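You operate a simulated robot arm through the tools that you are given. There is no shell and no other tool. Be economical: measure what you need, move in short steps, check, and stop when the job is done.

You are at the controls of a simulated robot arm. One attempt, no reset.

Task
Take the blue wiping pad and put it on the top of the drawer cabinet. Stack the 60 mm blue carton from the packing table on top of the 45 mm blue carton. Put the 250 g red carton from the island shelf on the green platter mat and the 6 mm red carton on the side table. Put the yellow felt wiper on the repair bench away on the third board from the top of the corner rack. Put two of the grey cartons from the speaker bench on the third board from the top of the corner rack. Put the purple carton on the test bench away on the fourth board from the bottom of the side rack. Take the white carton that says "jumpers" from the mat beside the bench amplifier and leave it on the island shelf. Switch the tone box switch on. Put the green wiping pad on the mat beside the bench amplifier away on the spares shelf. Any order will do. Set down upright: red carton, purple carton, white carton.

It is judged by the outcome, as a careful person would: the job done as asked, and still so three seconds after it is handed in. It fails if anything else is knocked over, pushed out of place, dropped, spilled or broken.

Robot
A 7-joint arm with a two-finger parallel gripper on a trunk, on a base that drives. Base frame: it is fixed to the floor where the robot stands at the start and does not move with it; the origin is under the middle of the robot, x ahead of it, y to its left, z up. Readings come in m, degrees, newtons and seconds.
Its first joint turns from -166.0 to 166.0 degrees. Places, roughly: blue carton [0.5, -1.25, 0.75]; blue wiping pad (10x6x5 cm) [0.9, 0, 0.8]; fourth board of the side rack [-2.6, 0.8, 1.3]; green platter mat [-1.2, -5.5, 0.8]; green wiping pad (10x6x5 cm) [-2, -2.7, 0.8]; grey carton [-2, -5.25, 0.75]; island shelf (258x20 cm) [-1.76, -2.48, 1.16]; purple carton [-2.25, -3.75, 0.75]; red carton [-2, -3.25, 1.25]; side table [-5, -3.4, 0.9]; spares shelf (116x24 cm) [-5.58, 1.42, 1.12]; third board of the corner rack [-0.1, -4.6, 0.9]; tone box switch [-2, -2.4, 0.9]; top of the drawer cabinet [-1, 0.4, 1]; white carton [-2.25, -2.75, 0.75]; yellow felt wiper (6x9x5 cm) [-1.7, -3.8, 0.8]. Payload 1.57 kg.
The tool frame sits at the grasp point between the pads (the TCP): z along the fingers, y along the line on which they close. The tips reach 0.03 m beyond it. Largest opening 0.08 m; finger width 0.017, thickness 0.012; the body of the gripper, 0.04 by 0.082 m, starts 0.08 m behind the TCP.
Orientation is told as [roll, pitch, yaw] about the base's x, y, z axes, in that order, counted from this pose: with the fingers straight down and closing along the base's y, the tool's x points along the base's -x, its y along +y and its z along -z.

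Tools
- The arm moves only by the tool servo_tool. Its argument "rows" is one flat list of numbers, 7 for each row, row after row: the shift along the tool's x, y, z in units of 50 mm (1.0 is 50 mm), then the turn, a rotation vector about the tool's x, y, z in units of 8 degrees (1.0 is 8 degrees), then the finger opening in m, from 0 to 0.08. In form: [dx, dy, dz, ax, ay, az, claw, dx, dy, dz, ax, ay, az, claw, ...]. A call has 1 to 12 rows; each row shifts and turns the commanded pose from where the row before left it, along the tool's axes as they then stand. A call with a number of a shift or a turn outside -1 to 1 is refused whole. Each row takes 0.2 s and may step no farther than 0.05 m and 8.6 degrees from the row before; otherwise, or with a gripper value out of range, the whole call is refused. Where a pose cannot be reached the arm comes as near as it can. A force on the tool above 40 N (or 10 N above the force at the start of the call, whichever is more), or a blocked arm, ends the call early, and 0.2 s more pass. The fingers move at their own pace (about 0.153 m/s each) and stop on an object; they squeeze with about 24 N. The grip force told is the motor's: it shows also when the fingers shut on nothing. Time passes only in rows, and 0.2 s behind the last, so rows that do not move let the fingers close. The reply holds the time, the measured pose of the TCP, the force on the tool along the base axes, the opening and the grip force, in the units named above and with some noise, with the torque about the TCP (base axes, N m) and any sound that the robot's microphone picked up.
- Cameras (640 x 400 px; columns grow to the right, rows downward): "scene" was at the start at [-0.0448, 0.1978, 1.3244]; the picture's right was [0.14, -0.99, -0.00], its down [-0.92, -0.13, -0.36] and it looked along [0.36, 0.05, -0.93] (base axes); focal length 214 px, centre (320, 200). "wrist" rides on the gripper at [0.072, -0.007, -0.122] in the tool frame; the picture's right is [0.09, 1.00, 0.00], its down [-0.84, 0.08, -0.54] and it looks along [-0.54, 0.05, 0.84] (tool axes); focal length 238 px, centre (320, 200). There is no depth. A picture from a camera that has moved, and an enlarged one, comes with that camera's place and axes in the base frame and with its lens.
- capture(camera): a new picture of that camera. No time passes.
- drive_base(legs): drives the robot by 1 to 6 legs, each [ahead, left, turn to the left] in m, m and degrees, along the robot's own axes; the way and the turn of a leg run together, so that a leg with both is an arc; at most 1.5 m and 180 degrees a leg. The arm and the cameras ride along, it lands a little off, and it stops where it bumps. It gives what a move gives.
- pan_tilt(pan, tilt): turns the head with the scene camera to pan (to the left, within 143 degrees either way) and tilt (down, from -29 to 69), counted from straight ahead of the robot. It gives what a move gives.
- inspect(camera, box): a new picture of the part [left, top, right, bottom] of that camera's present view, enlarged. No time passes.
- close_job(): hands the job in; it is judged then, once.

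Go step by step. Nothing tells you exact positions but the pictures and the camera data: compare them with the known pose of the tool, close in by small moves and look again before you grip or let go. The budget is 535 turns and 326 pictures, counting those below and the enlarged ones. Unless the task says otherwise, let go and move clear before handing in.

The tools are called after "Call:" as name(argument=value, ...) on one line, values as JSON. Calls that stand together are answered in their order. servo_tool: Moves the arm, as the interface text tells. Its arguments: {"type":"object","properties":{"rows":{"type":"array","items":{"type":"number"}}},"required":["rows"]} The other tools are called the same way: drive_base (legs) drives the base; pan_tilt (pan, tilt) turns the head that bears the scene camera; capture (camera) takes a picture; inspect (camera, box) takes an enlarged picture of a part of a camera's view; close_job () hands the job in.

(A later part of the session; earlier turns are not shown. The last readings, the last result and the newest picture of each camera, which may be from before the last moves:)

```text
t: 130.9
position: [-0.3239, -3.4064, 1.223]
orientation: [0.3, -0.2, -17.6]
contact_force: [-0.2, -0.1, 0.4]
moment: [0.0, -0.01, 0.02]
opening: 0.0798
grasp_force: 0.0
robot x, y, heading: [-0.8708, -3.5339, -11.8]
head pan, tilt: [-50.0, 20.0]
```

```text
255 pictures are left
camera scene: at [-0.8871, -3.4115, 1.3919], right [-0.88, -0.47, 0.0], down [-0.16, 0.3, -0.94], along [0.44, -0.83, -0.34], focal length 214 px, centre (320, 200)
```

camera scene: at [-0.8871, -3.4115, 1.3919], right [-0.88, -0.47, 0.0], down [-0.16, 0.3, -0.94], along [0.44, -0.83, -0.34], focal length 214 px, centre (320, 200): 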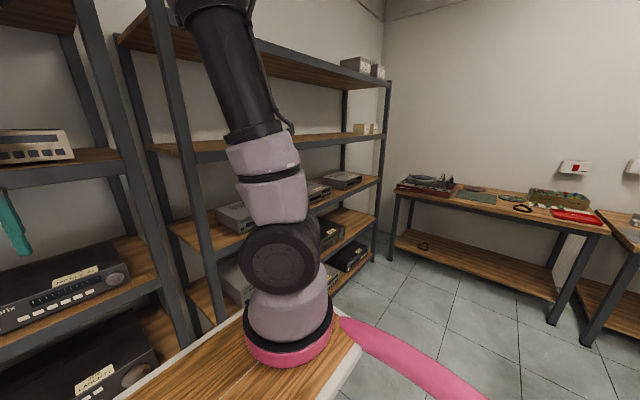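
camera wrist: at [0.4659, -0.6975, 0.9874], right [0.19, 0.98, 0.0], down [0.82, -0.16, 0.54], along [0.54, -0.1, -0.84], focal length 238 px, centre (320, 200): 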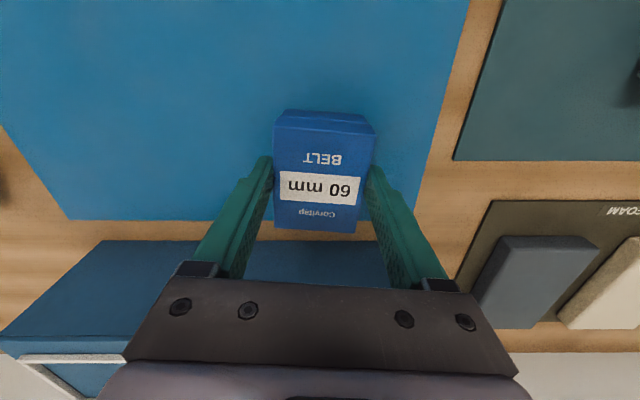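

Call:
pan_tilt(pan=-130, tilt=35)

Call:
inspect(camera="scene", box=[180, 60, 460, 235])

Call:
inspect(camera="scene", box=[380, 120, 640, 290])

```text
t: 132.4
position: [-0.3241, -3.4075, 1.2219]
orientation: [0.3, -0.2, -17.6]
contact_force: [-0.7, -0.3, 0.1]
moment: [-0.04, -0.02, 0.01]
opening: 0.0802
grasp_force: 0.0
robot x, y, heading: [-0.8698, -3.5337, -12.1]
head pan, tilt: [-130.0, 35.0]
```

```text
2.29 times, centred on (320, 148) of scene
camera zoom: at [-1.0, -3.3833, 1.3681], right [-0.61, 0.79, 0.0], down [0.45, 0.35, -0.82], along [-0.65, -0.5, -0.57], focal length 490 px, centre (320, 320)
```

zoom: 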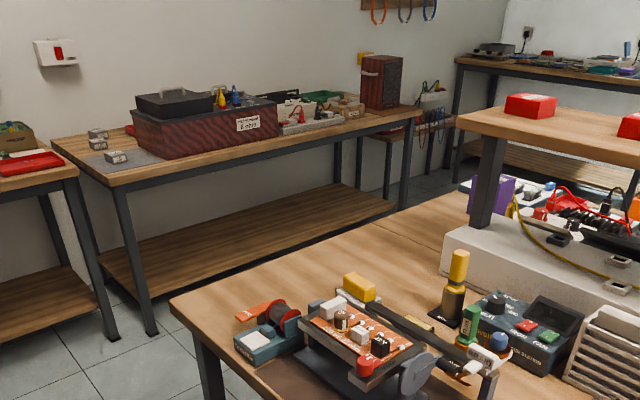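

```text
2.35 times, centred on (510, 205) of scene
camera zoom: at [-1.0, -3.3833, 1.3681], right [-0.61, 0.79, 0.0], down [0.45, 0.35, -0.82], along [-0.65, -0.5, -0.57], focal length 505 px, centre (-127, 188)
```

zoom: 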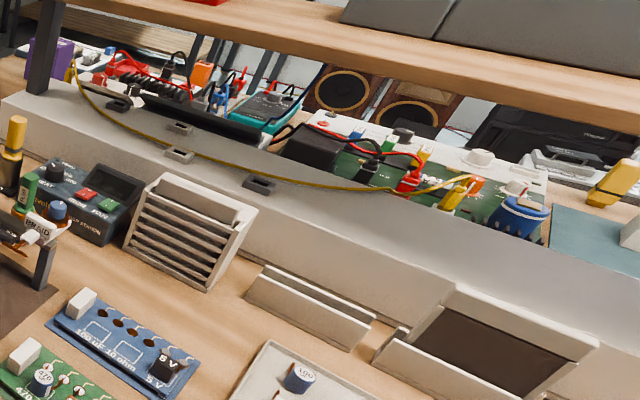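

I spot the yellow wiper near the island's end corner (~(-1.75,-3.86)) behind a board vise. I move on a little and study the corner rack's boards.

Call:
drive_base(legs=[[0, -0.45, 1]])

Call:
pan_tilt(pan=-35, tilt=15)

Call:
capture(camera="scene")

Call:
pan_tilt(pan=0, tilt=15)

Call:
capture(camera="scene")

```text
t: 135.1
position: [-0.4157, -3.8371, 1.2222]
orientation: [0.3, -0.3, -17.5]
contact_force: [0.0, 0.0, -0.3]
moment: [-0.01, 0.0, -0.02]
opening: 0.08
grasp_force: 0.0
robot x, y, heading: [-0.9627, -3.9703, -11.9]
head pan, tilt: [-130.0, 35.0]
```

```text
t: 136.8
position: [-0.416, -3.8389, 1.2225]
orientation: [0.3, -0.3, -17.4]
contact_force: [0.3, 0.7, 0.7]
moment: [-0.02, -0.01, -0.01]
opening: 0.08
grasp_force: 0.0
robot x, y, heading: [-0.9701, -3.9687, -12.1]
head pan, tilt: [-35.0, 15.0]
```

```text
252 pictures are left
camera scene: at [-0.9594, -3.8298, 1.4001], right [-0.73, -0.68, 0.0], down [-0.18, 0.19, -0.97], along [0.66, -0.71, -0.26], focal length 214 px, centre (320, 200)
```

scene: 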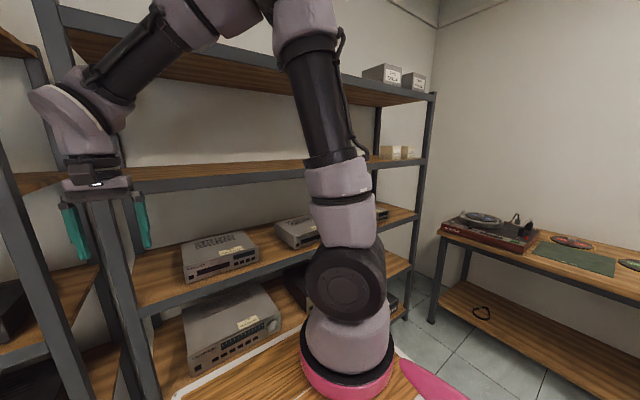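

```text
t: 137.8
position: [-0.4159, -3.8378, 1.2225]
orientation: [0.2, -0.2, -17.6]
contact_force: [-0.7, 0.0, -0.9]
moment: [-0.06, 0.0, 0.0]
opening: 0.0802
grasp_force: 0.1
robot x, y, heading: [-0.9677, -3.9684, -12.1]
head pan, tilt: [0.0, 15.0]
```

```text
251 pictures are left
camera scene: at [-0.9317, -3.7809, 1.4001], right [-0.21, -0.98, 0.0], down [-0.25, 0.05, -0.97], along [0.94, -0.2, -0.26], focal length 214 px, centre (320, 200)
```

scene: 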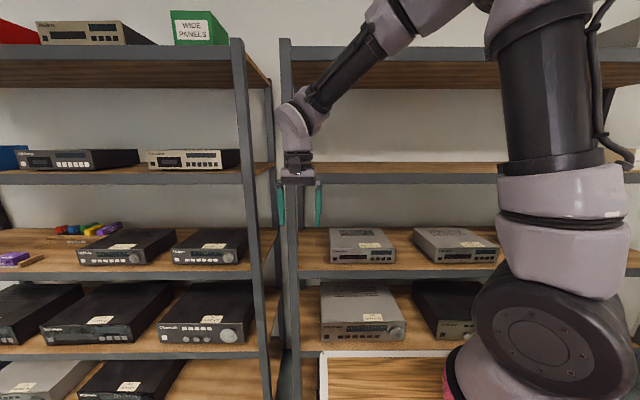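

Call:
drive_base(legs=[[0, -0.5, 0]])

Call:
pan_tilt(pan=5, tilt=20)

Call:
capture(camera="scene")

Call:
capture(camera="wrist")

Call:
pan_tilt(pan=-90, tilt=30)

Call:
capture(camera="scene")

```text
t: 140.9
position: [-0.5242, -4.3497, 1.2224]
orientation: [0.3, -0.2, -18.0]
contact_force: [0.2, 0.1, -0.7]
moment: [0.01, 0.03, 0.01]
opening: 0.0801
grasp_force: 0.1
robot x, y, heading: [-1.0731, -4.4746, -12.7]
head pan, tilt: [0.0, 15.0]
```

```text
t: 141.5
position: [-0.5235, -4.35, 1.2227]
orientation: [0.2, -0.2, -18.0]
contact_force: [-0.3, -0.4, 0.1]
moment: [0.02, -0.01, -0.02]
opening: 0.0802
grasp_force: 0.0
robot x, y, heading: [-1.074, -4.4733, -12.7]
head pan, tilt: [5.0, 20.0]
```

```text
250 pictures are left
camera scene: at [-1.0382, -4.2802, 1.392], right [-0.13, -0.99, 0.0], down [-0.34, 0.04, -0.94], along [0.93, -0.12, -0.34], focal length 214 px, centre (320, 200)
```

scene: 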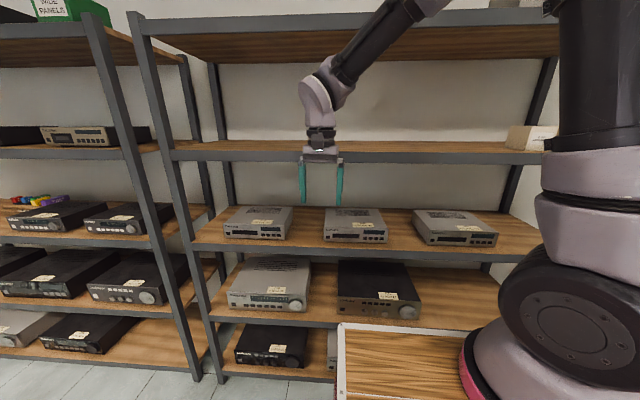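

```text
249 pictures are left
camera wrist: at [-0.5946, -4.3346, 1.3446], right [0.22, 0.98, 0.0], down [0.82, -0.19, 0.54], along [0.53, -0.12, -0.84], focal length 238 px, centre (320, 200)
```

wrist: 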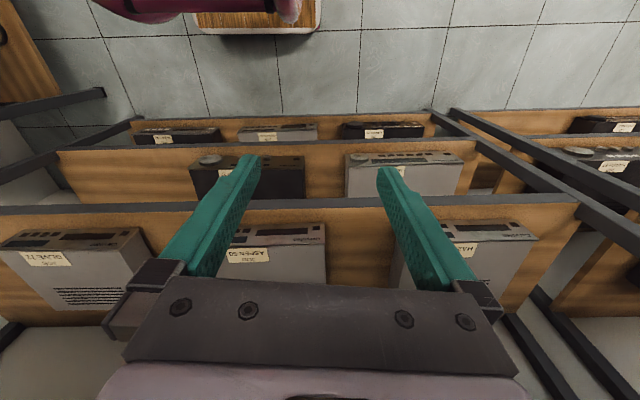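

```text
t: 143.2
position: [-0.5242, -4.3491, 1.2224]
orientation: [0.1, -0.2, -18.0]
contact_force: [-0.7, -0.2, 0.2]
moment: [-0.02, 0.02, 0.02]
opening: 0.0801
grasp_force: 0.1
robot x, y, heading: [-1.0767, -4.4757, -12.4]
head pan, tilt: [-90.0, 30.0]
```

```text
248 pictures are left
camera scene: at [-1.1499, -4.3565, 1.3759], right [-0.98, 0.21, 0.0], down [0.11, 0.49, -0.87], along [-0.19, -0.85, -0.5], focal length 214 px, centre (320, 200)
```

scene: 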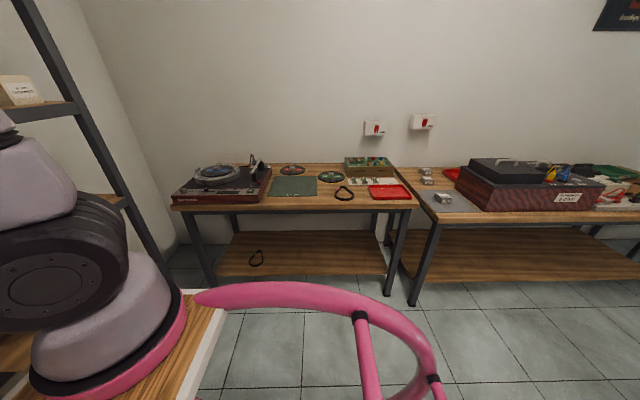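

Call:
servo_tool(rows=[0, -1, 0, 0, 0, 0, 0.08, 0, -1, 0, 0, 0, 0, 0.08, 0, -1, 0, 0, 0, 0, 0.08, 0, -1, 0, 0, 0, 0, 0.08, 0, -1, 0, 0, 0, 0, 0.08, 0, -1, 0, 0, 0, 0, 0.08, 0, -1, 0, 0, 0, 0, 0.08, 0, -1, 0, 0, 0, 0, 0.08])

Call:
capture(camera="wrist")

Call:
pan_tilt(pan=0, tilt=20)

Call:
capture(camera="scene")

```text
t: 145.0
position: [-0.6446, -4.7307, 1.2205]
orientation: [0.2, -0.2, -18.0]
contact_force: [0.1, 1.1, 0.1]
moment: [-0.04, 0.01, -0.05]
opening: 0.0798
grasp_force: 0.0
robot x, y, heading: [-1.0724, -4.4715, -12.3]
head pan, tilt: [-90.0, 30.0]
```

```text
247 pictures are left
camera wrist: at [-0.7157, -4.7149, 1.3434], right [0.22, 0.98, 0.0], down [0.82, -0.19, 0.54], along [0.53, -0.12, -0.84], focal length 238 px, centre (320, 200)
```

wrist: 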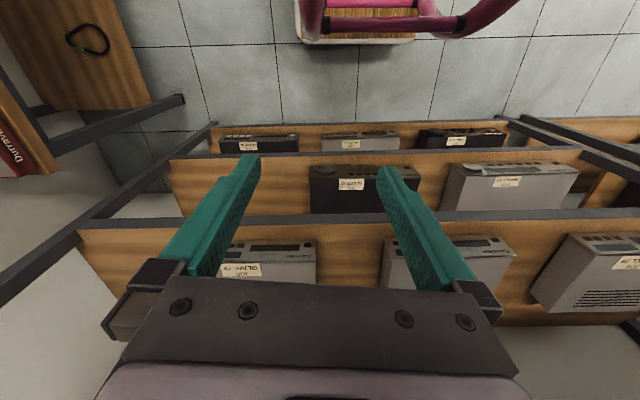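

```text
t: 146.7
position: [-0.6442, -4.73, 1.2212]
orientation: [0.3, -0.2, -18.0]
contact_force: [0.0, -0.2, 0.4]
moment: [-0.04, -0.04, -0.01]
opening: 0.0798
grasp_force: 0.0
robot x, y, heading: [-1.0746, -4.478, -12.5]
head pan, tilt: [0.0, 20.0]
```

```text
246 pictures are left
camera scene: at [-1.0396, -4.2883, 1.3919], right [-0.22, -0.98, 0.0], down [-0.33, 0.07, -0.94], along [0.92, -0.2, -0.34], focal length 214 px, centre (320, 200)
```

scene: 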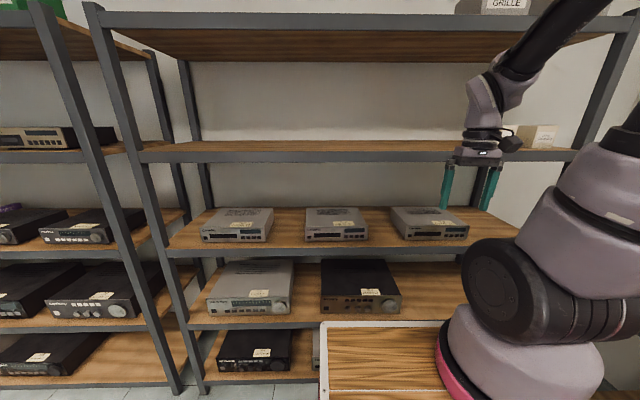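

The rack's third board has ~0.16 m gaps between devices. Now I look at the wiper from this side (island end).

Call:
pan_tilt(pan=142, tilt=35)

Call:
capture(camera="scene")

Call:
pan_tilt(pan=-142, tilt=40)

Call:
capture(camera="scene")

```text
t: 148.9
position: [-0.6453, -4.7306, 1.2221]
orientation: [0.3, -0.2, -17.9]
contact_force: [0.2, 0.4, 0.2]
moment: [0.01, 0.01, 0.0]
opening: 0.0797
grasp_force: 0.0
robot x, y, heading: [-1.0727, -4.4757, -12.5]
head pan, tilt: [142.0, 35.0]
```

```text
245 pictures are left
camera scene: at [-1.1866, -4.2003, 1.3681], right [0.77, 0.64, 0.0], down [0.37, -0.44, -0.82], along [-0.52, 0.63, -0.57], focal length 214 px, centre (320, 200)
```

scene: 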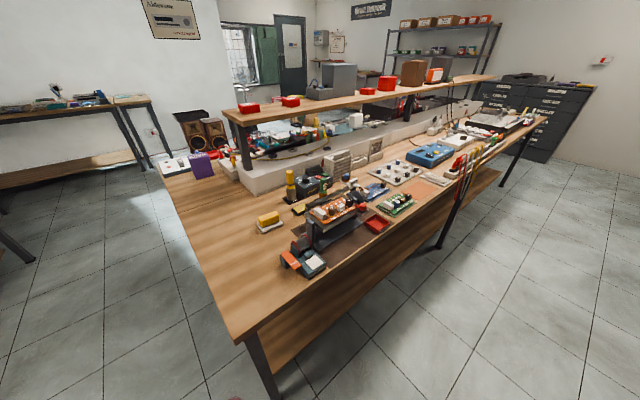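

```text
t: 152.8
position: [-0.6443, -4.7298, 1.2217]
orientation: [0.4, -0.2, -18.1]
contact_force: [0.7, 0.6, 0.0]
moment: [0.02, 0.01, -0.01]
opening: 0.0801
grasp_force: 0.1
robot x, y, heading: [-1.0771, -4.4721, -12.0]
head pan, tilt: [-142.0, 40.0]
```

```text
244 pictures are left
camera scene: at [-1.2072, -4.3049, 1.3605], right [-0.43, 0.9, 0.0], down [0.58, 0.28, -0.77], along [-0.69, -0.33, -0.64], focal length 214 px, centre (320, 200)
```

scene: 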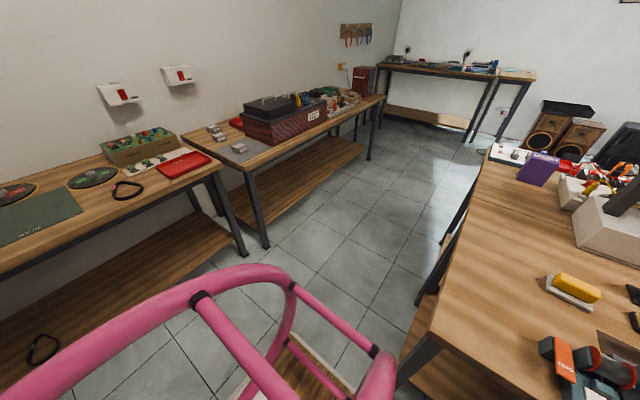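

Call:
inspect(camera="scene", box=[480, 130, 640, 320])

Call:
pan_tilt(pan=142, tilt=35)

Call:
inspect(camera="scene", box=[150, 80, 390, 290])

```text
2.11 times, centred on (560, 225) of scene
camera zoom: at [-1.2072, -4.3049, 1.3605], right [-0.43, 0.9, 0.0], down [0.58, 0.28, -0.77], along [-0.69, -0.33, -0.64], focal length 452 px, centre (-185, 147)
```

zoom: 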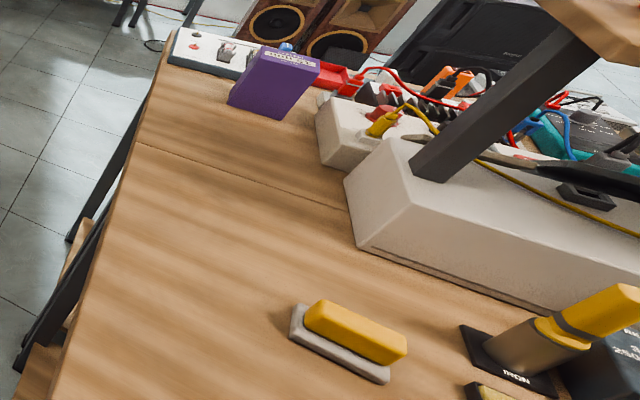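

```text
t: 156.7
position: [-0.6443, -4.7293, 1.2208]
orientation: [0.3, -0.2, -18.0]
contact_force: [0.7, 1.0, -0.3]
moment: [0.01, -0.01, 0.01]
opening: 0.0799
grasp_force: 0.0
robot x, y, heading: [-1.0752, -4.4781, -12.2]
head pan, tilt: [142.0, 35.0]
```

```text
1.90 times, centred on (270, 185) of scene
camera zoom: at [-1.1866, -4.2003, 1.3681], right [0.77, 0.64, 0.0], down [0.37, -0.44, -0.82], along [-0.52, 0.63, -0.57], focal length 408 px, centre (415, 229)
```

zoom: 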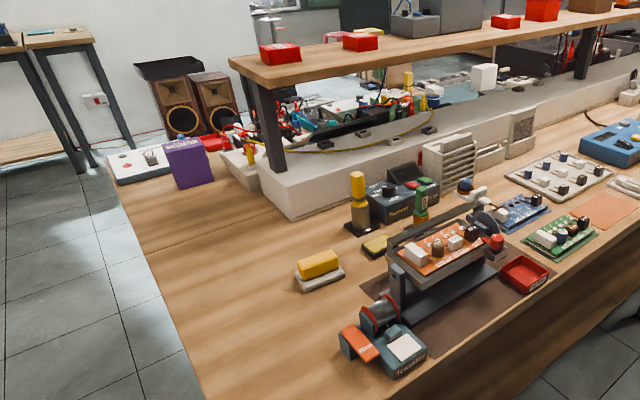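

The wiper's long axis runs along the island, so I'll approach it from the island end. I rotate to face it.

Call:
drive_base(legs=[[0, 0, 90]])

Call:
pan_tilt(pan=100, tilt=40)

Call:
capture(camera="scene")

```text
t: 160.8
position: [-0.7966, -4.0602, 1.2215]
orientation: [0.3, -0.2, 68.9]
contact_force: [-0.1, 0.6, -0.4]
moment: [0.02, 0.03, 0.01]
opening: 0.0801
grasp_force: 0.1
robot x, y, heading: [-1.0701, -4.4755, 74.4]
head pan, tilt: [142.0, 35.0]
```

```text
t: 161.9
position: [-0.7959, -4.0617, 1.2213]
orientation: [0.3, -0.2, 68.9]
contact_force: [0.9, 0.2, -1.0]
moment: [0.01, 0.01, 0.01]
opening: 0.0801
grasp_force: 0.0
robot x, y, heading: [-1.0696, -4.4762, 74.2]
head pan, tilt: [100.0, 40.0]
```

```text
241 pictures are left
camera scene: at [-1.3683, -4.5124, 1.3605], right [0.1, 1.0, 0.0], down [0.64, -0.06, -0.77], along [-0.76, 0.07, -0.64], focal length 214 px, centre (320, 200)
```

scene: 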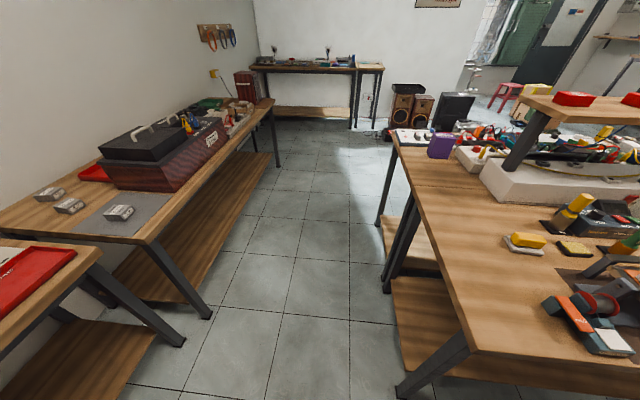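

Call:
drive_base(legs=[[-0.26, 0, 4], [0, 0.5, 0]])

Call:
pan_tilt(pan=100, tilt=50)

Call:
capture(camera="scene")

```text
t: 166.3
position: [-1.3718, -4.1997, 1.2205]
orientation: [0.3, -0.2, 72.9]
contact_force: [0.0, 0.5, 0.3]
moment: [-0.01, -0.01, -0.05]
opening: 0.0801
grasp_force: 0.1
robot x, y, heading: [-1.6233, -4.6291, 78.5]
head pan, tilt: [100.0, 40.0]
```

```text
t: 167.0
position: [-1.3728, -4.1992, 1.2209]
orientation: [0.3, -0.2, 72.9]
contact_force: [0.8, 0.4, -0.2]
moment: [0.03, -0.01, 0.0]
opening: 0.0798
grasp_force: 0.1
robot x, y, heading: [-1.621, -4.631, 78.5]
head pan, tilt: [100.0, 50.0]
```

```text
240 pictures are left
camera scene: at [-1.9039, -4.6904, 1.3464], right [0.03, 1.0, 0.0], down [0.77, -0.02, -0.64], along [-0.64, 0.02, -0.77], focal length 214 px, centre (320, 200)
```

scene: 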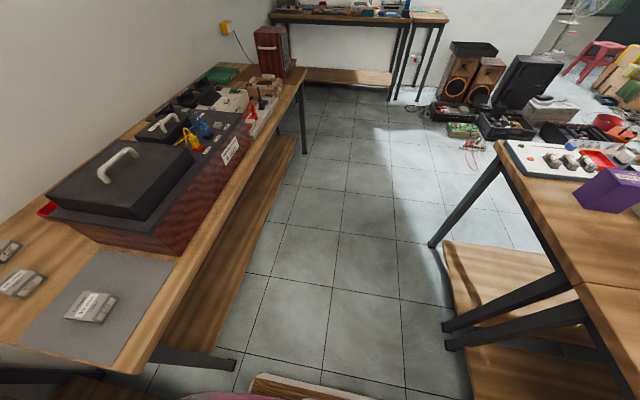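

I'm in position before the island end. Move above the wiper for a vertical look.

Call:
servo_tool(rows=[-0.4, 0.755, 0, 0, 0, -0.2, 0.08, -0.4, 0.755, 0, 0, 0, -0.2, 0.08, -0.4, 0.755, 0, 0, 0, -0.2, 0.08, -0.4, 0.755, 0, 0, 0, 0, 0.08, -0.4, 0.755, 0, 0, 0, 0, 0.08, -0.4, 0.755, 0, 0, 0, 0, 0.08, -0.4, 0.755, 0, 0, 0, 0, 0.08, -0.4, 0.755, 0, 0, 0, 0, 0.08, -0.4, 0.755, 0, 0, 0, 0, 0.08, -0.4, 0.755, 0, 0, 0, 0, 0.08, -0.4, 0.755, 0, 0, 0, 0, 0.08, -0.2, 0.4, 0, 0, 0, 0, 0.08])

Call:
capture(camera="wrist")

Call:
pan_tilt(pan=0, tilt=35)

Call:
capture(camera="scene")

```text
t: 169.6
position: [-1.7427, -3.8772, 1.2219]
orientation: [0.2, -0.1, 77.6]
contact_force: [0.5, 0.1, 0.4]
moment: [0.01, -0.01, -0.02]
opening: 0.0801
grasp_force: 0.1
robot x, y, heading: [-1.6248, -4.6352, 78.4]
head pan, tilt: [100.0, 50.0]
```

```text
239 pictures are left
camera wrist: at [-1.7503, -3.9497, 1.3437], right [-0.99, 0.12, 0.0], down [0.11, 0.83, 0.55], along [0.06, 0.54, -0.84], focal length 238 px, centre (320, 200)
```

wrist: 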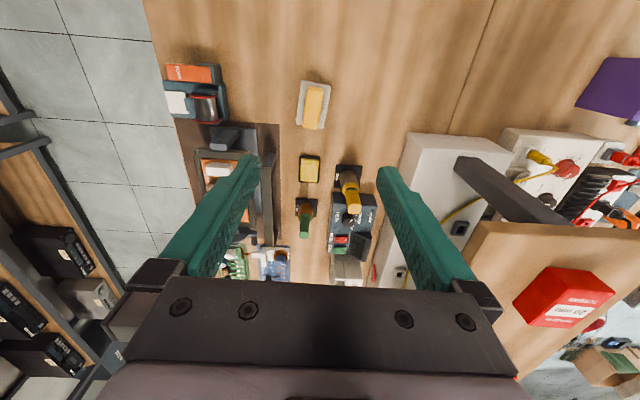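

```text
t: 171.4
position: [-1.7416, -3.8774, 1.2209]
orientation: [0.2, -0.2, 77.8]
contact_force: [0.3, -0.7, -0.4]
moment: [0.03, -0.01, -0.04]
opening: 0.08
grasp_force: 0.1
robot x, y, heading: [-1.6194, -4.6354, 78.2]
head pan, tilt: [0.0, 35.0]
```

```text
238 pictures are left
camera scene: at [-1.8094, -4.6062, 1.3681], right [0.98, -0.2, 0.0], down [-0.11, -0.56, -0.82], along [0.16, 0.8, -0.57], focal length 214 px, centre (320, 200)
```

scene: 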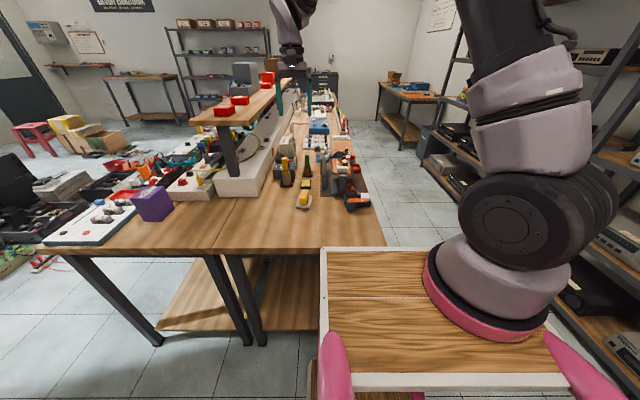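

Call:
servo_tool(rows=[0, 0, 0, 0, -0.9, 0, 0.08, 0, 0, 0, 0, -0.9, 0, 0.08, 0, 0, 0, 0, -0.9, 0, 0.08, 0, 0, 0, 0, -0.9, 0, 0.08, 0, 0, 0, 0, -0.9, 0, 0.08, 0, 0, 0, 0, 0, 0, 0.08])

Call:
servo_tool(rows=[0.65, -0.03, 0.65, 0, 0, 0, 0.08, 0.65, -0.03, 0.65, 0, 0, 0, 0.08, 0.65, -0.03, 0.65, 0, 0, 0, 0.08, 0.65, -0.03, 0.65, 0, 0, 0, 0.08, 0, 0, 0, 0, 0, 0, 0.08])

Call:
capture(camera="wrist")

Call:
capture(camera="scene")

```text
t: 172.8
position: [-1.7428, -3.8772, 1.2218]
orientation: [0.3, -36.3, 77.5]
contact_force: [-0.7, 0.1, -0.1]
moment: [0.02, 0.0, -0.03]
opening: 0.0799
grasp_force: 0.0
robot x, y, heading: [-1.6222, -4.6325, 78.6]
head pan, tilt: [0.0, 35.0]
```

```text
t: 174.0
position: [-1.7457, -3.9042, 1.0391]
orientation: [0.3, -36.2, 77.5]
contact_force: [0.3, 0.2, 0.0]
moment: [0.0, 0.0, 0.0]
opening: 0.0802
grasp_force: 0.1
robot x, y, heading: [-1.6215, -4.6315, 78.5]
head pan, tilt: [0.0, 35.0]
```

```text
237 pictures are left
camera wrist: at [-1.7673, -4.0338, 1.0949], right [-0.99, 0.14, -0.05], down [0.0, 0.36, 0.93], along [0.15, 0.92, -0.36], focal length 238 px, centre (320, 200)
```

wrist: 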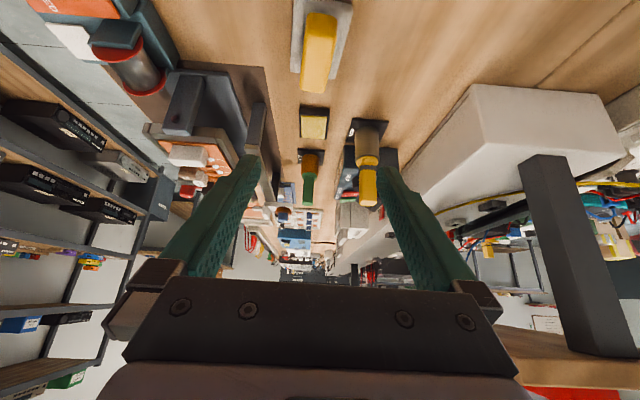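

```text
236 pictures are left
camera scene: at [-1.8093, -4.6062, 1.3681], right [0.98, -0.2, 0.0], down [-0.11, -0.56, -0.82], along [0.16, 0.8, -0.57], focal length 214 px, centre (320, 200)
```

scene: 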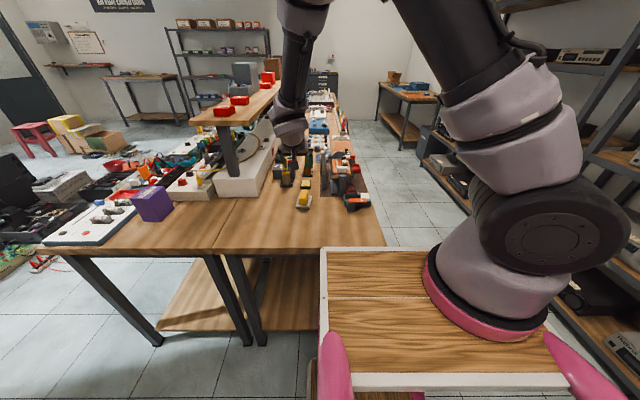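

Call:
servo_tool(rows=[0.65, -0.06, 0.6, 0, 0, 0, 0.08, 0.65, -0.06, 0.6, 0, 0, 0, 0.08, 0, 0, 0.7, 0, 0, 0, 0.08, 0, 0, 0.7, 0, 0, 0, 0.08, 0, 0, 0, 0, 0, 0, 0.08])

Call:
capture(camera="wrist")

Call:
inspect(camera="scene", box=[240, 100, 400, 230])

```text
t: 175.2
position: [-1.7349, -3.8841, 0.8998]
orientation: [0.2, -36.3, 77.6]
contact_force: [-0.3, 0.2, 1.2]
moment: [-0.02, 0.05, -0.01]
opening: 0.0799
grasp_force: 0.1
robot x, y, heading: [-1.6205, -4.6298, 78.5]
head pan, tilt: [0.0, 35.0]
```

```text
235 pictures are left
camera wrist: at [-1.7558, -4.0135, 0.9559], right [-0.99, 0.14, -0.05], down [0.0, 0.36, 0.93], along [0.15, 0.92, -0.36], focal length 238 px, centre (320, 200)
```

wrist: 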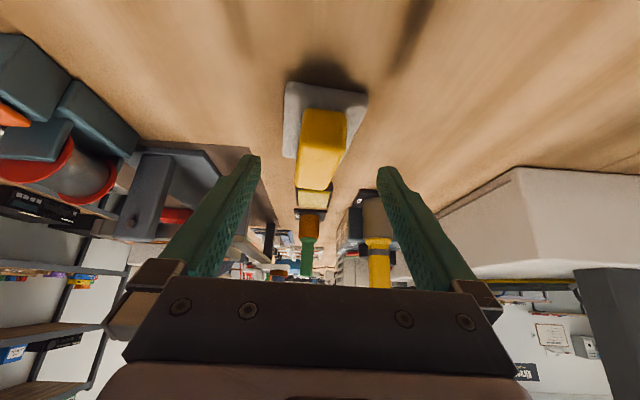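

```text
3.08 times, centred on (320, 165) of scene
camera zoom: at [-1.8094, -4.6063, 1.3681], right [0.98, -0.2, 0.0], down [-0.11, -0.56, -0.82], along [0.16, 0.8, -0.57], focal length 660 px, centre (320, 308)
```

zoom: 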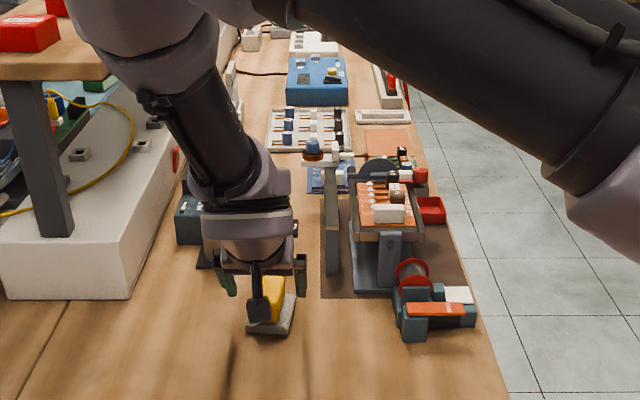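

Call:
servo_tool(rows=[0.08, 0, 0.6, 0, 0, 0, 0.08, 0, 0, 0.55, 0, 0, 0, 0.08, 0, 0, 0, 0, 0, 0, 0.08])

Call:
capture(camera="wrist")

Call:
inspect(camera="scene", box=[280, 150, 340, 190])

```text
t: 176.0
position: [-1.7281, -3.8524, 0.851]
orientation: [0.3, -36.1, 77.4]
contact_force: [0.1, 0.3, 0.2]
moment: [-0.01, -0.01, 0.0]
opening: 0.08
grasp_force: 0.0
robot x, y, heading: [-1.618, -4.6329, 78.7]
head pan, tilt: [0.0, 35.0]
```

```text
233 pictures are left
camera wrist: at [-1.7494, -3.9815, 0.9066], right [-0.99, 0.14, -0.05], down [0.0, 0.36, 0.93], along [0.15, 0.92, -0.36], focal length 238 px, centre (320, 200)
```

wrist: 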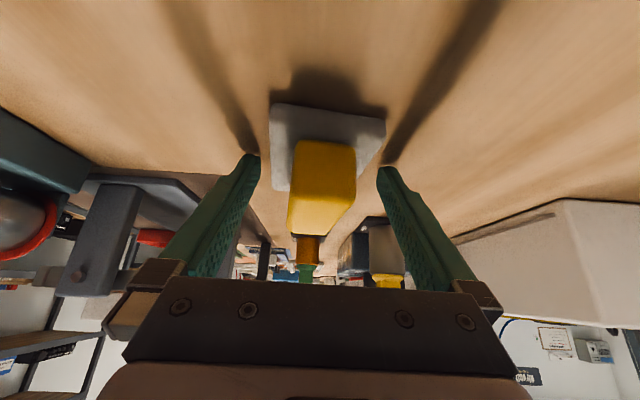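

```text
10.00 times, centred on (310, 170) of scene
camera zoom: at [-1.8094, -4.6062, 1.3681], right [0.98, -0.2, 0.0], down [-0.11, -0.56, -0.82], along [0.16, 0.8, -0.57], focal length 2145 px, centre (420, 500)
```

zoom: 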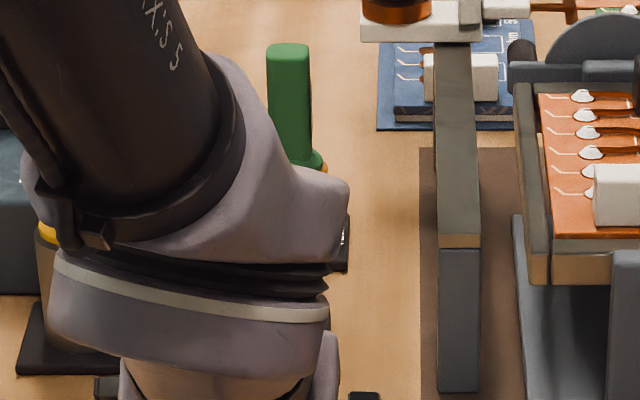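

Call:
servo_tool(rows=[0, 0, 0, 0, 0, 0, 0, 0, 0, 0, 0, 0, 0, 0, 0, 0, 0, 0, 0, 0, 0, 0, 0, 0, 0, 0, 0, 0])

Call:
capture(camera="wrist")

```text
t: 177.0
position: [-1.7284, -3.8527, 0.8505]
orientation: [0.3, -36.2, 77.5]
contact_force: [0.3, -1.2, 1.1]
moment: [0.01, -0.02, -0.01]
opening: 0.0599
grasp_force: 23.6
robot x, y, heading: [-1.6228, -4.6328, 78.4]
head pan, tilt: [0.0, 35.0]
```

```text
231 pictures are left
camera wrist: at [-1.7493, -3.9814, 0.9068], right [-0.99, 0.14, -0.05], down [0.0, 0.36, 0.93], along [0.15, 0.92, -0.36], focal length 238 px, centre (320, 200)
```

wrist: 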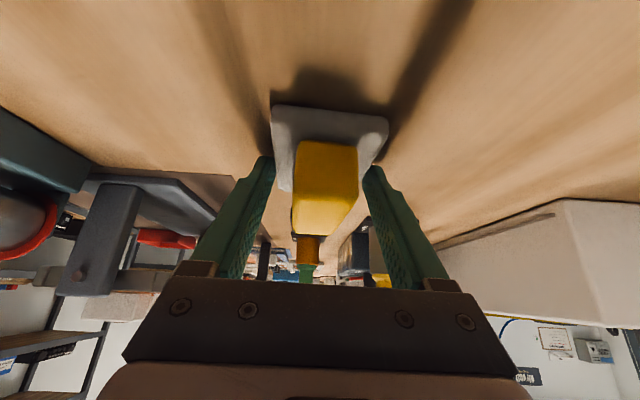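

The tips caught the felt base edge; I reopen, raise ~1 cm and grip the handle instead.

Call:
servo_tool(rows=[0, 0, 0, 0, 0, 0, 0.08, 0, 0, 0, 0, 0, 0, 0.08, -0.12, 0, -0.16, 0, 0, 0, 0.08, 0, 0, 0, 0, 0, 0, 0.02, 0, 0, 0, 0, 0, 0, 0, 0, 0, 0, 0, 0, 0, 0, 0, 0, 0, 0, 0, 0, 0])

Call:
capture(camera="wrist")

```text
t: 178.6
position: [-1.7275, -3.8513, 0.862]
orientation: [0.3, -36.1, 77.4]
contact_force: [-0.9, 1.2, 4.0]
moment: [0.09, 0.06, 0.01]
opening: 0.0592
grasp_force: 24.2
robot x, y, heading: [-1.6224, -4.6317, 78.5]
head pan, tilt: [0.0, 35.0]
```

```text
230 pictures are left
camera wrist: at [-1.749, -3.9809, 0.9179], right [-0.99, 0.14, -0.05], down [0.0, 0.36, 0.93], along [0.15, 0.92, -0.36], focal length 238 px, centre (320, 200)
```

wrist: 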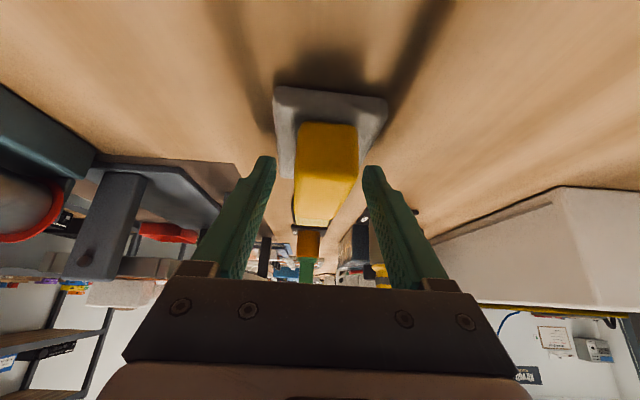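

The body seems to grip as a full 6 cm block; I lower for a deeper hold and close again.

Call:
servo_tool(rows=[0, 0, 0, 0, 0, 0, 0.08, 0, 0, 0, 0, 0, 0, 0.08, 0.25, 0, 0.33, 0, 0, 0, 0.08, 0, 0, 0, 0, 0, 0, 0.08, 0, 0, 0, 0, 0, 0, 0, 0, 0, 0, 0, 0, 0, 0, 0, 0, 0, 0, 0, 0, 0])

Call:
servo_tool(rows=[-0.03, 0, -0.04, 0, 0, 0, 0, -0.06, 0, -0.08, 0, 0, 0, 0, -0.1, 0, -0.15, 0, 0, 0, 0, -0.15, 0, -0.2, 0, 0, 0, 0, 0, 0, 0, 0, 0, 0, 0])

Call:
capture(camera="wrist")

```text
t: 179.4
position: [-1.7278, -3.8532, 0.8491]
orientation: [0.4, -36.7, 77.2]
contact_force: [-0.8, -19.8, 28.6]
moment: [-0.56, -1.19, -1.02]
opening: 0.08
grasp_force: 0.0
robot x, y, heading: [-1.623, -4.6392, 78.6]
head pan, tilt: [0.0, 35.0]
stopped in row 4: the force on the tool passed its limit at 64 N (the readings are from after the stop); the commanded pose is now the measured one
```

```text
t: 180.6
position: [-1.7269, -3.8511, 0.8749]
orientation: [0.2, -36.4, 77.4]
contact_force: [0.0, 0.3, -1.9]
moment: [0.02, -0.01, 0.0]
opening: 0.059
grasp_force: 24.1
robot x, y, heading: [-1.6168, -4.6306, 78.5]
head pan, tilt: [0.0, 35.0]
```

```text
229 pictures are left
camera wrist: at [-1.7478, -3.98, 0.9312], right [-0.99, 0.14, -0.05], down [0.0, 0.36, 0.93], along [0.15, 0.92, -0.36], focal length 238 px, centre (320, 200)
```

wrist: 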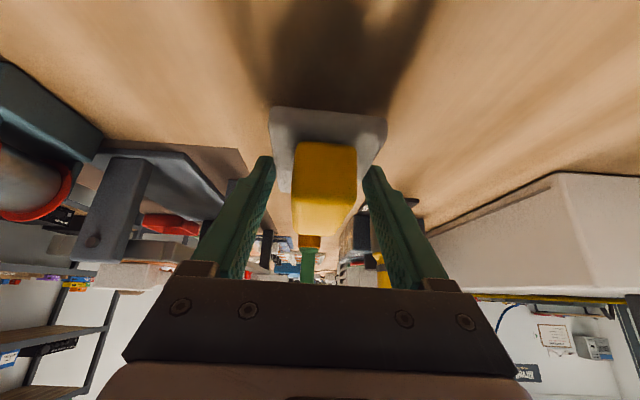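

It hit the tabletop (island top ≈0.82), then gripped and lifted: the wiper follows. I raise it gently further.

Call:
servo_tool(rows=[-0.2, 0, -0.27, 0, 0, 0, 0, -0.3, 0, -0.4, 0, 0, 0, 0, -0.35, 0, -0.48, 0, 0, 0, 0, -0.35, 0, -0.48, 0, 0, 0, 0, -0.35, 0, -0.48, 0, 0, 0, 0, -0.35, 0, -0.48, 0, 0, 0, 0, -0.35, 0, -0.48, 0, 0, 0, 0, -0.35, 0, -0.48, 0, 0, 0, 0, -0.35, 0, -0.48, 0, 0, 0, 0, -0.35, 0, -0.48, 0, 0, 0, 0, -0.2, 0, -0.27, 0, 0, 0, 0])

Call:
capture(camera="wrist")

```text
t: 183.0
position: [-1.7228, -3.8557, 1.1741]
orientation: [0.3, -36.4, 77.4]
contact_force: [0.2, -0.2, -0.8]
moment: [-0.03, -0.03, -0.01]
opening: 0.0593
grasp_force: 23.4
robot x, y, heading: [-1.6187, -4.6352, 78.6]
head pan, tilt: [0.0, 35.0]
```

```text
228 pictures are left
camera wrist: at [-1.7451, -3.9852, 1.2298], right [-0.99, 0.14, -0.05], down [0.0, 0.36, 0.93], along [0.15, 0.92, -0.35], focal length 238 px, centre (320, 200)
```

wrist: 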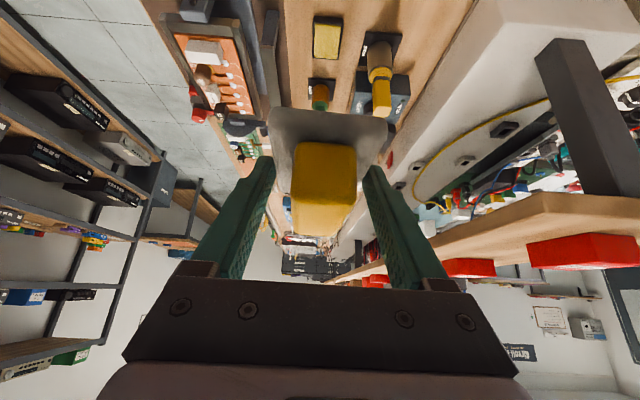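

Held. Retract, then strafe out and turn to the rack.

Call:
servo_tool(rows=[0.3, 0, -0.2, 0, 0, 0, 0, 0.58, 0, -0.42, 0, 0, 0, 0, 0.58, 0, -0.42, 0, 0, 0, 0, 0.58, 0, -0.42, 0, 0, 0, 0, 0.58, 0, -0.42, 0, 0, 0, 0, 0.58, 0, -0.42, 0, 0, 0, 0, 0.58, 0, -0.42, 0, 0, 0, 0, 0.58, 0, -0.42, 0, 0, 0, 0, 0.3, 0, -0.2, 0, 0, 0, 0])

Call:
drive_base(legs=[[0, -0.58, 0], [0, 0, -90]])

Call:
capture(camera="scene")

Call:
capture(camera="wrist")

```text
t: 185.0
position: [-1.7845, -4.1342, 1.1696]
orientation: [0.4, -36.5, 77.4]
contact_force: [0.4, -0.3, -1.0]
moment: [-0.02, 0.05, 0.02]
opening: 0.0593
grasp_force: 23.7
robot x, y, heading: [-1.6192, -4.6359, 78.6]
head pan, tilt: [0.0, 35.0]
```

```text
t: 192.2
position: [-0.5529, -4.6208, 1.1697]
orientation: [0.2, -36.5, -16.4]
contact_force: [-0.4, 0.0, 0.0]
moment: [0.03, 0.01, 0.0]
opening: 0.0591
grasp_force: 24.0
robot x, y, heading: [-1.0609, -4.7477, -15.4]
head pan, tilt: [0.0, 35.0]
```

```text
227 pictures are left
camera scene: at [-1.0221, -4.566, 1.3681], right [-0.26, -0.96, 0.0], down [-0.55, 0.15, -0.82], along [0.79, -0.22, -0.57], focal length 214 px, centre (320, 200)
```

scene: 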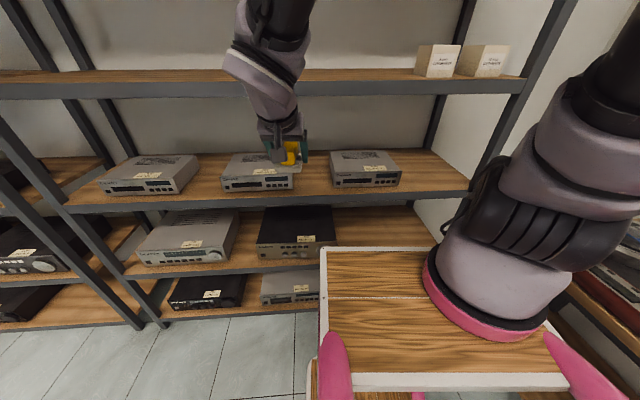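

```text
226 pictures are left
camera wrist: at [-0.6796, -4.5913, 1.2258], right [0.21, 0.98, -0.05], down [0.36, -0.03, 0.93], along [0.91, -0.21, -0.35], focal length 238 px, centre (320, 200)
```

wrist: 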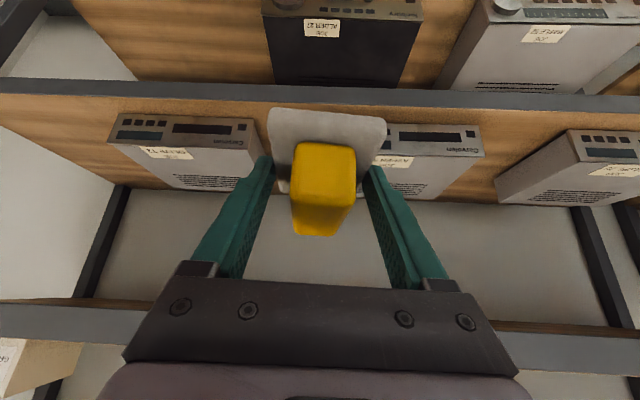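

Gap B (between second and third devices) is centred at about (-0.277,-4.738). I align yaw and lower to a pre-entry pose.

Call:
servo_tool(rows=[0, 0, 0, -0.323, 0, -0.445, 0, 0.117, -0.19, 0.5, 0, 0, 0, 0, 0.117, -0.19, 0.74, 0, 0, 0, 0, 0.117, -0.19, 0.74, 0, 0, 0, 0, 0.117, -0.19, 0.74, 0, 0, 0, 0, 0.117, -0.19, 0.74, 0, 0, 0, 0, 0.117, -0.19, 0.74, 0, 0, 0, 0, 0, 0, 0, 0, 0, 0, 0])

Call:
capture(camera="wrist")

Call:
inspect(camera="scene", box=[180, 60, 440, 230])

```text
t: 194.0
position: [-0.4709, -4.6948, 0.9782]
orientation: [0.3, -36.6, -11.9]
contact_force: [-0.3, -0.2, -0.2]
moment: [0.01, -0.01, 0.0]
opening: 0.0594
grasp_force: 24.0
robot x, y, heading: [-1.0626, -4.7532, -15.5]
head pan, tilt: [0.0, 35.0]
```

```text
225 pictures are left
camera wrist: at [-0.6002, -4.6747, 1.0343], right [0.13, 0.99, -0.05], down [0.36, 0.0, 0.93], along [0.92, -0.14, -0.35], focal length 238 px, centre (320, 200)
```

wrist: 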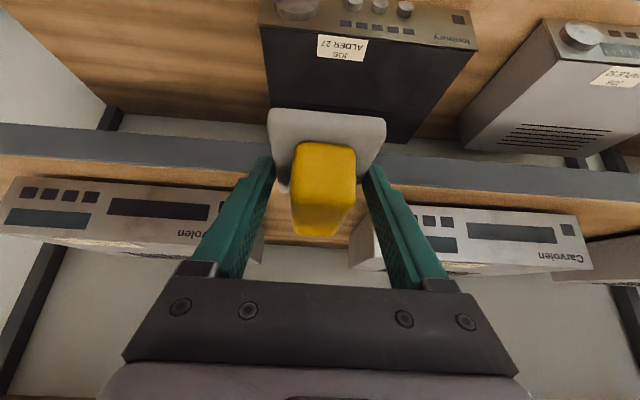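

```text
2.35 times, centred on (310, 145) of scene
camera zoom: at [-1.0222, -4.566, 1.3681], right [-0.26, -0.96, 0.0], down [-0.55, 0.15, -0.82], along [0.79, -0.22, -0.57], focal length 505 px, centre (344, 329)
```

zoom: 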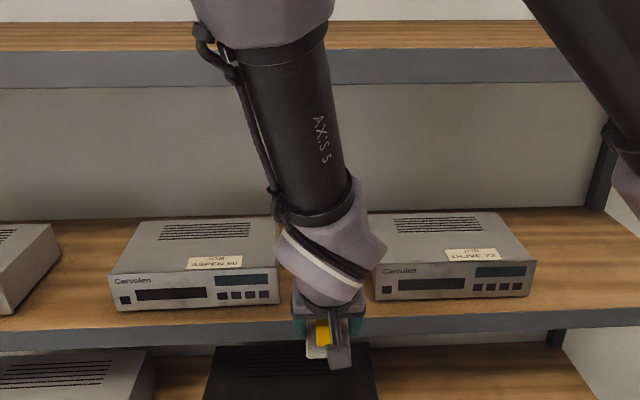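

Call:
servo_tool(rows=[-0.3, 0, 0.22, 0, 0, 0, 0, -0.59, 0, 0.43, 0, 0, 0, 0, -0.59, 0, 0.43, 0, 0, 0, 0, -0.59, 0, 0.43, 0, 0, 0, 0, 0, 0, 0, 0, 0, 0, 0])

Call:
capture(camera="wrist")

Call:
inspect(camera="scene", box=[180, 60, 440, 230])

```text
t: 195.2
position: [-0.3437, -4.7205, 0.9796]
orientation: [0.3, -36.5, -11.9]
contact_force: [-0.6, 1.0, -1.2]
moment: [0.0, -0.03, 0.0]
opening: 0.0593
grasp_force: 24.1
robot x, y, heading: [-1.0592, -4.7536, -15.2]
head pan, tilt: [0.0, 35.0]
```

```text
223 pictures are left
camera wrist: at [-0.4724, -4.7015, 1.0348], right [0.13, 0.99, -0.05], down [0.36, 0.0, 0.93], along [0.92, -0.14, -0.35], focal length 238 px, centre (320, 200)
```

wrist: 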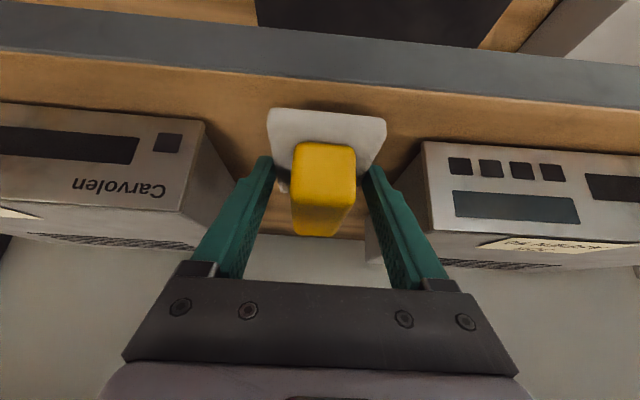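

```text
2.35 times, centred on (310, 145) of scene
camera zoom: at [-1.0222, -4.566, 1.3681], right [-0.26, -0.96, 0.0], down [-0.55, 0.15, -0.82], along [0.79, -0.22, -0.57], focal length 505 px, centre (344, 329)
```

zoom: 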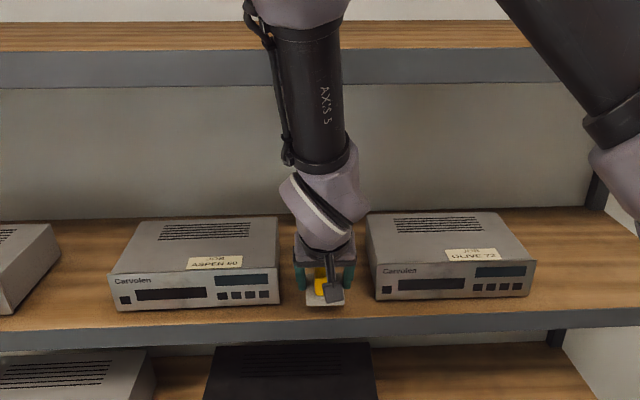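

Call:
servo_tool(rows=[-0.5, 0, 0.35, 0, 0, 0, 0, -0.5, 0, 0.35, 0, 0, 0, 0, -0.4, 0, 0.3, 0, 0, 0, 0, 0.24, 0, 0.32, 0, 0, 0, 0, 0.2, 0, 0.28, 0, 0, 0, 0, 0, 0, 0, 0, 0, 0, 0])

Call:
capture(camera="wrist")

Call:
inspect(camera="scene", box=[250, 110, 390, 220])

```text
t: 196.5
position: [-0.2551, -4.7394, 0.9485]
orientation: [0.5, -37.1, -12.0]
contact_force: [1.5, -0.1, 13.2]
moment: [-0.38, 0.27, -0.05]
opening: 0.0591
grasp_force: 23.9
robot x, y, heading: [-1.0594, -4.7531, -15.5]
head pan, tilt: [0.0, 35.0]
stopped in row 6: the force on the tool passed its limit at 49 N (the readings are from after the stop); the commanded pose is now the measured one
```

```text
221 pictures are left
camera wrist: at [-0.3857, -4.7205, 1.0036], right [0.13, 0.99, -0.05], down [0.35, 0.0, 0.94], along [0.93, -0.14, -0.34], focal length 238 px, centre (320, 200)
```

wrist: 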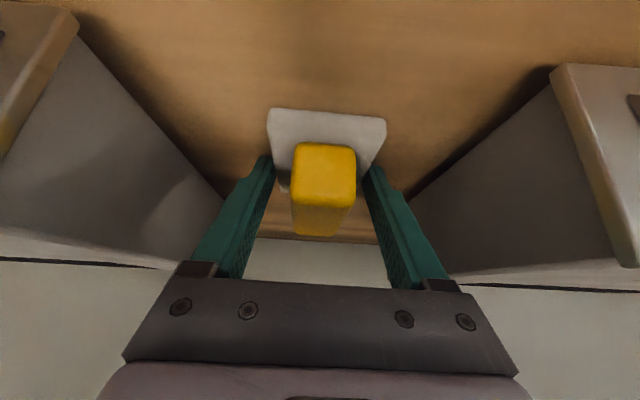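

```text
3.64 times, centred on (320, 165) of scene
camera zoom: at [-1.0226, -4.566, 1.3681], right [-0.26, -0.96, 0.0], down [-0.55, 0.15, -0.82], along [0.79, -0.22, -0.57], focal length 780 px, centre (320, 327)
```

zoom: 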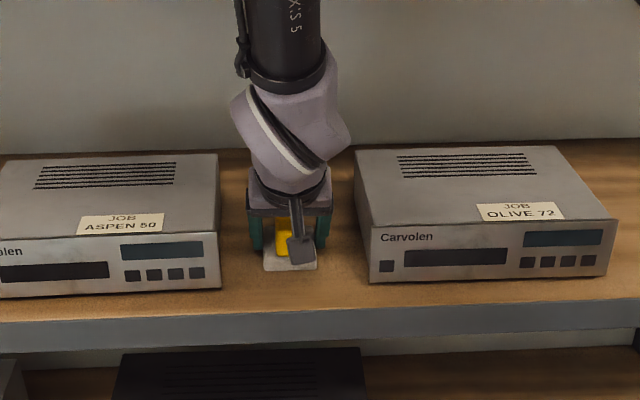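

The wiper rests on the third board. Release and withdraw.

Call:
servo_tool(rows=[0, 0, 0, 0, 0, 0, 0.075, 0, 0, 0, 0, 0, 0, 0.08, 0, 0, 0, 0, 0, 0, 0.08, 0, 0, -0.4, 0, 0, 0, 0.08, 0, 0, -0.8, 0, 0, 0, 0.08, 0.4, 0, -0.8, 0, 0, 0, 0.08, 0.59, 0, -0.43, 0, 0, 0, 0.08, 0.8, 0, -0.58, 0, 0, 0, 0.08, 0.8, 0, -0.58, 0, 0, 0, 0.08, 0.8, 0, -0.58, 0, 0, 0, 0.08, 0.8, 0, -0.58, 0, 0, 0, 0.08])

Call:
inspect(camera="scene", box=[180, 60, 440, 230])

```text
t: 198.9
position: [-0.5537, -4.6737, 1.0134]
orientation: [0.3, -36.8, -12.1]
contact_force: [0.9, -1.0, -0.6]
moment: [0.04, 0.06, 0.03]
opening: 0.0799
grasp_force: 0.1
out of reach, approached as far as the arm can: row 11
robot x, y, heading: [-1.0606, -4.7531, -15.1]
head pan, tilt: [0.0, 35.0]
```

```text
2.35 times, centred on (310, 145) of scene
camera zoom: at [-1.0214, -4.5664, 1.3681], right [-0.26, -0.96, 0.0], down [-0.55, 0.15, -0.82], along [0.79, -0.22, -0.57], focal length 505 px, centre (344, 329)
```

zoom: 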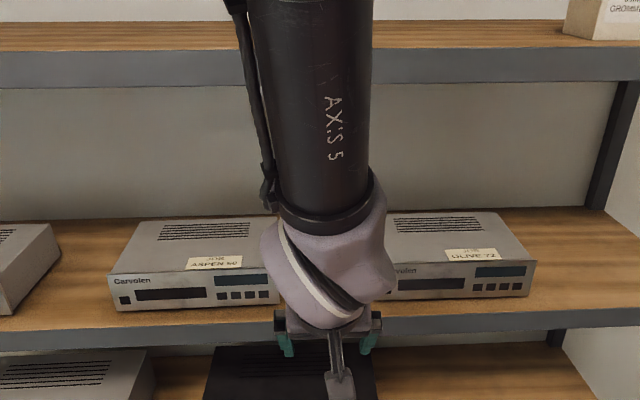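

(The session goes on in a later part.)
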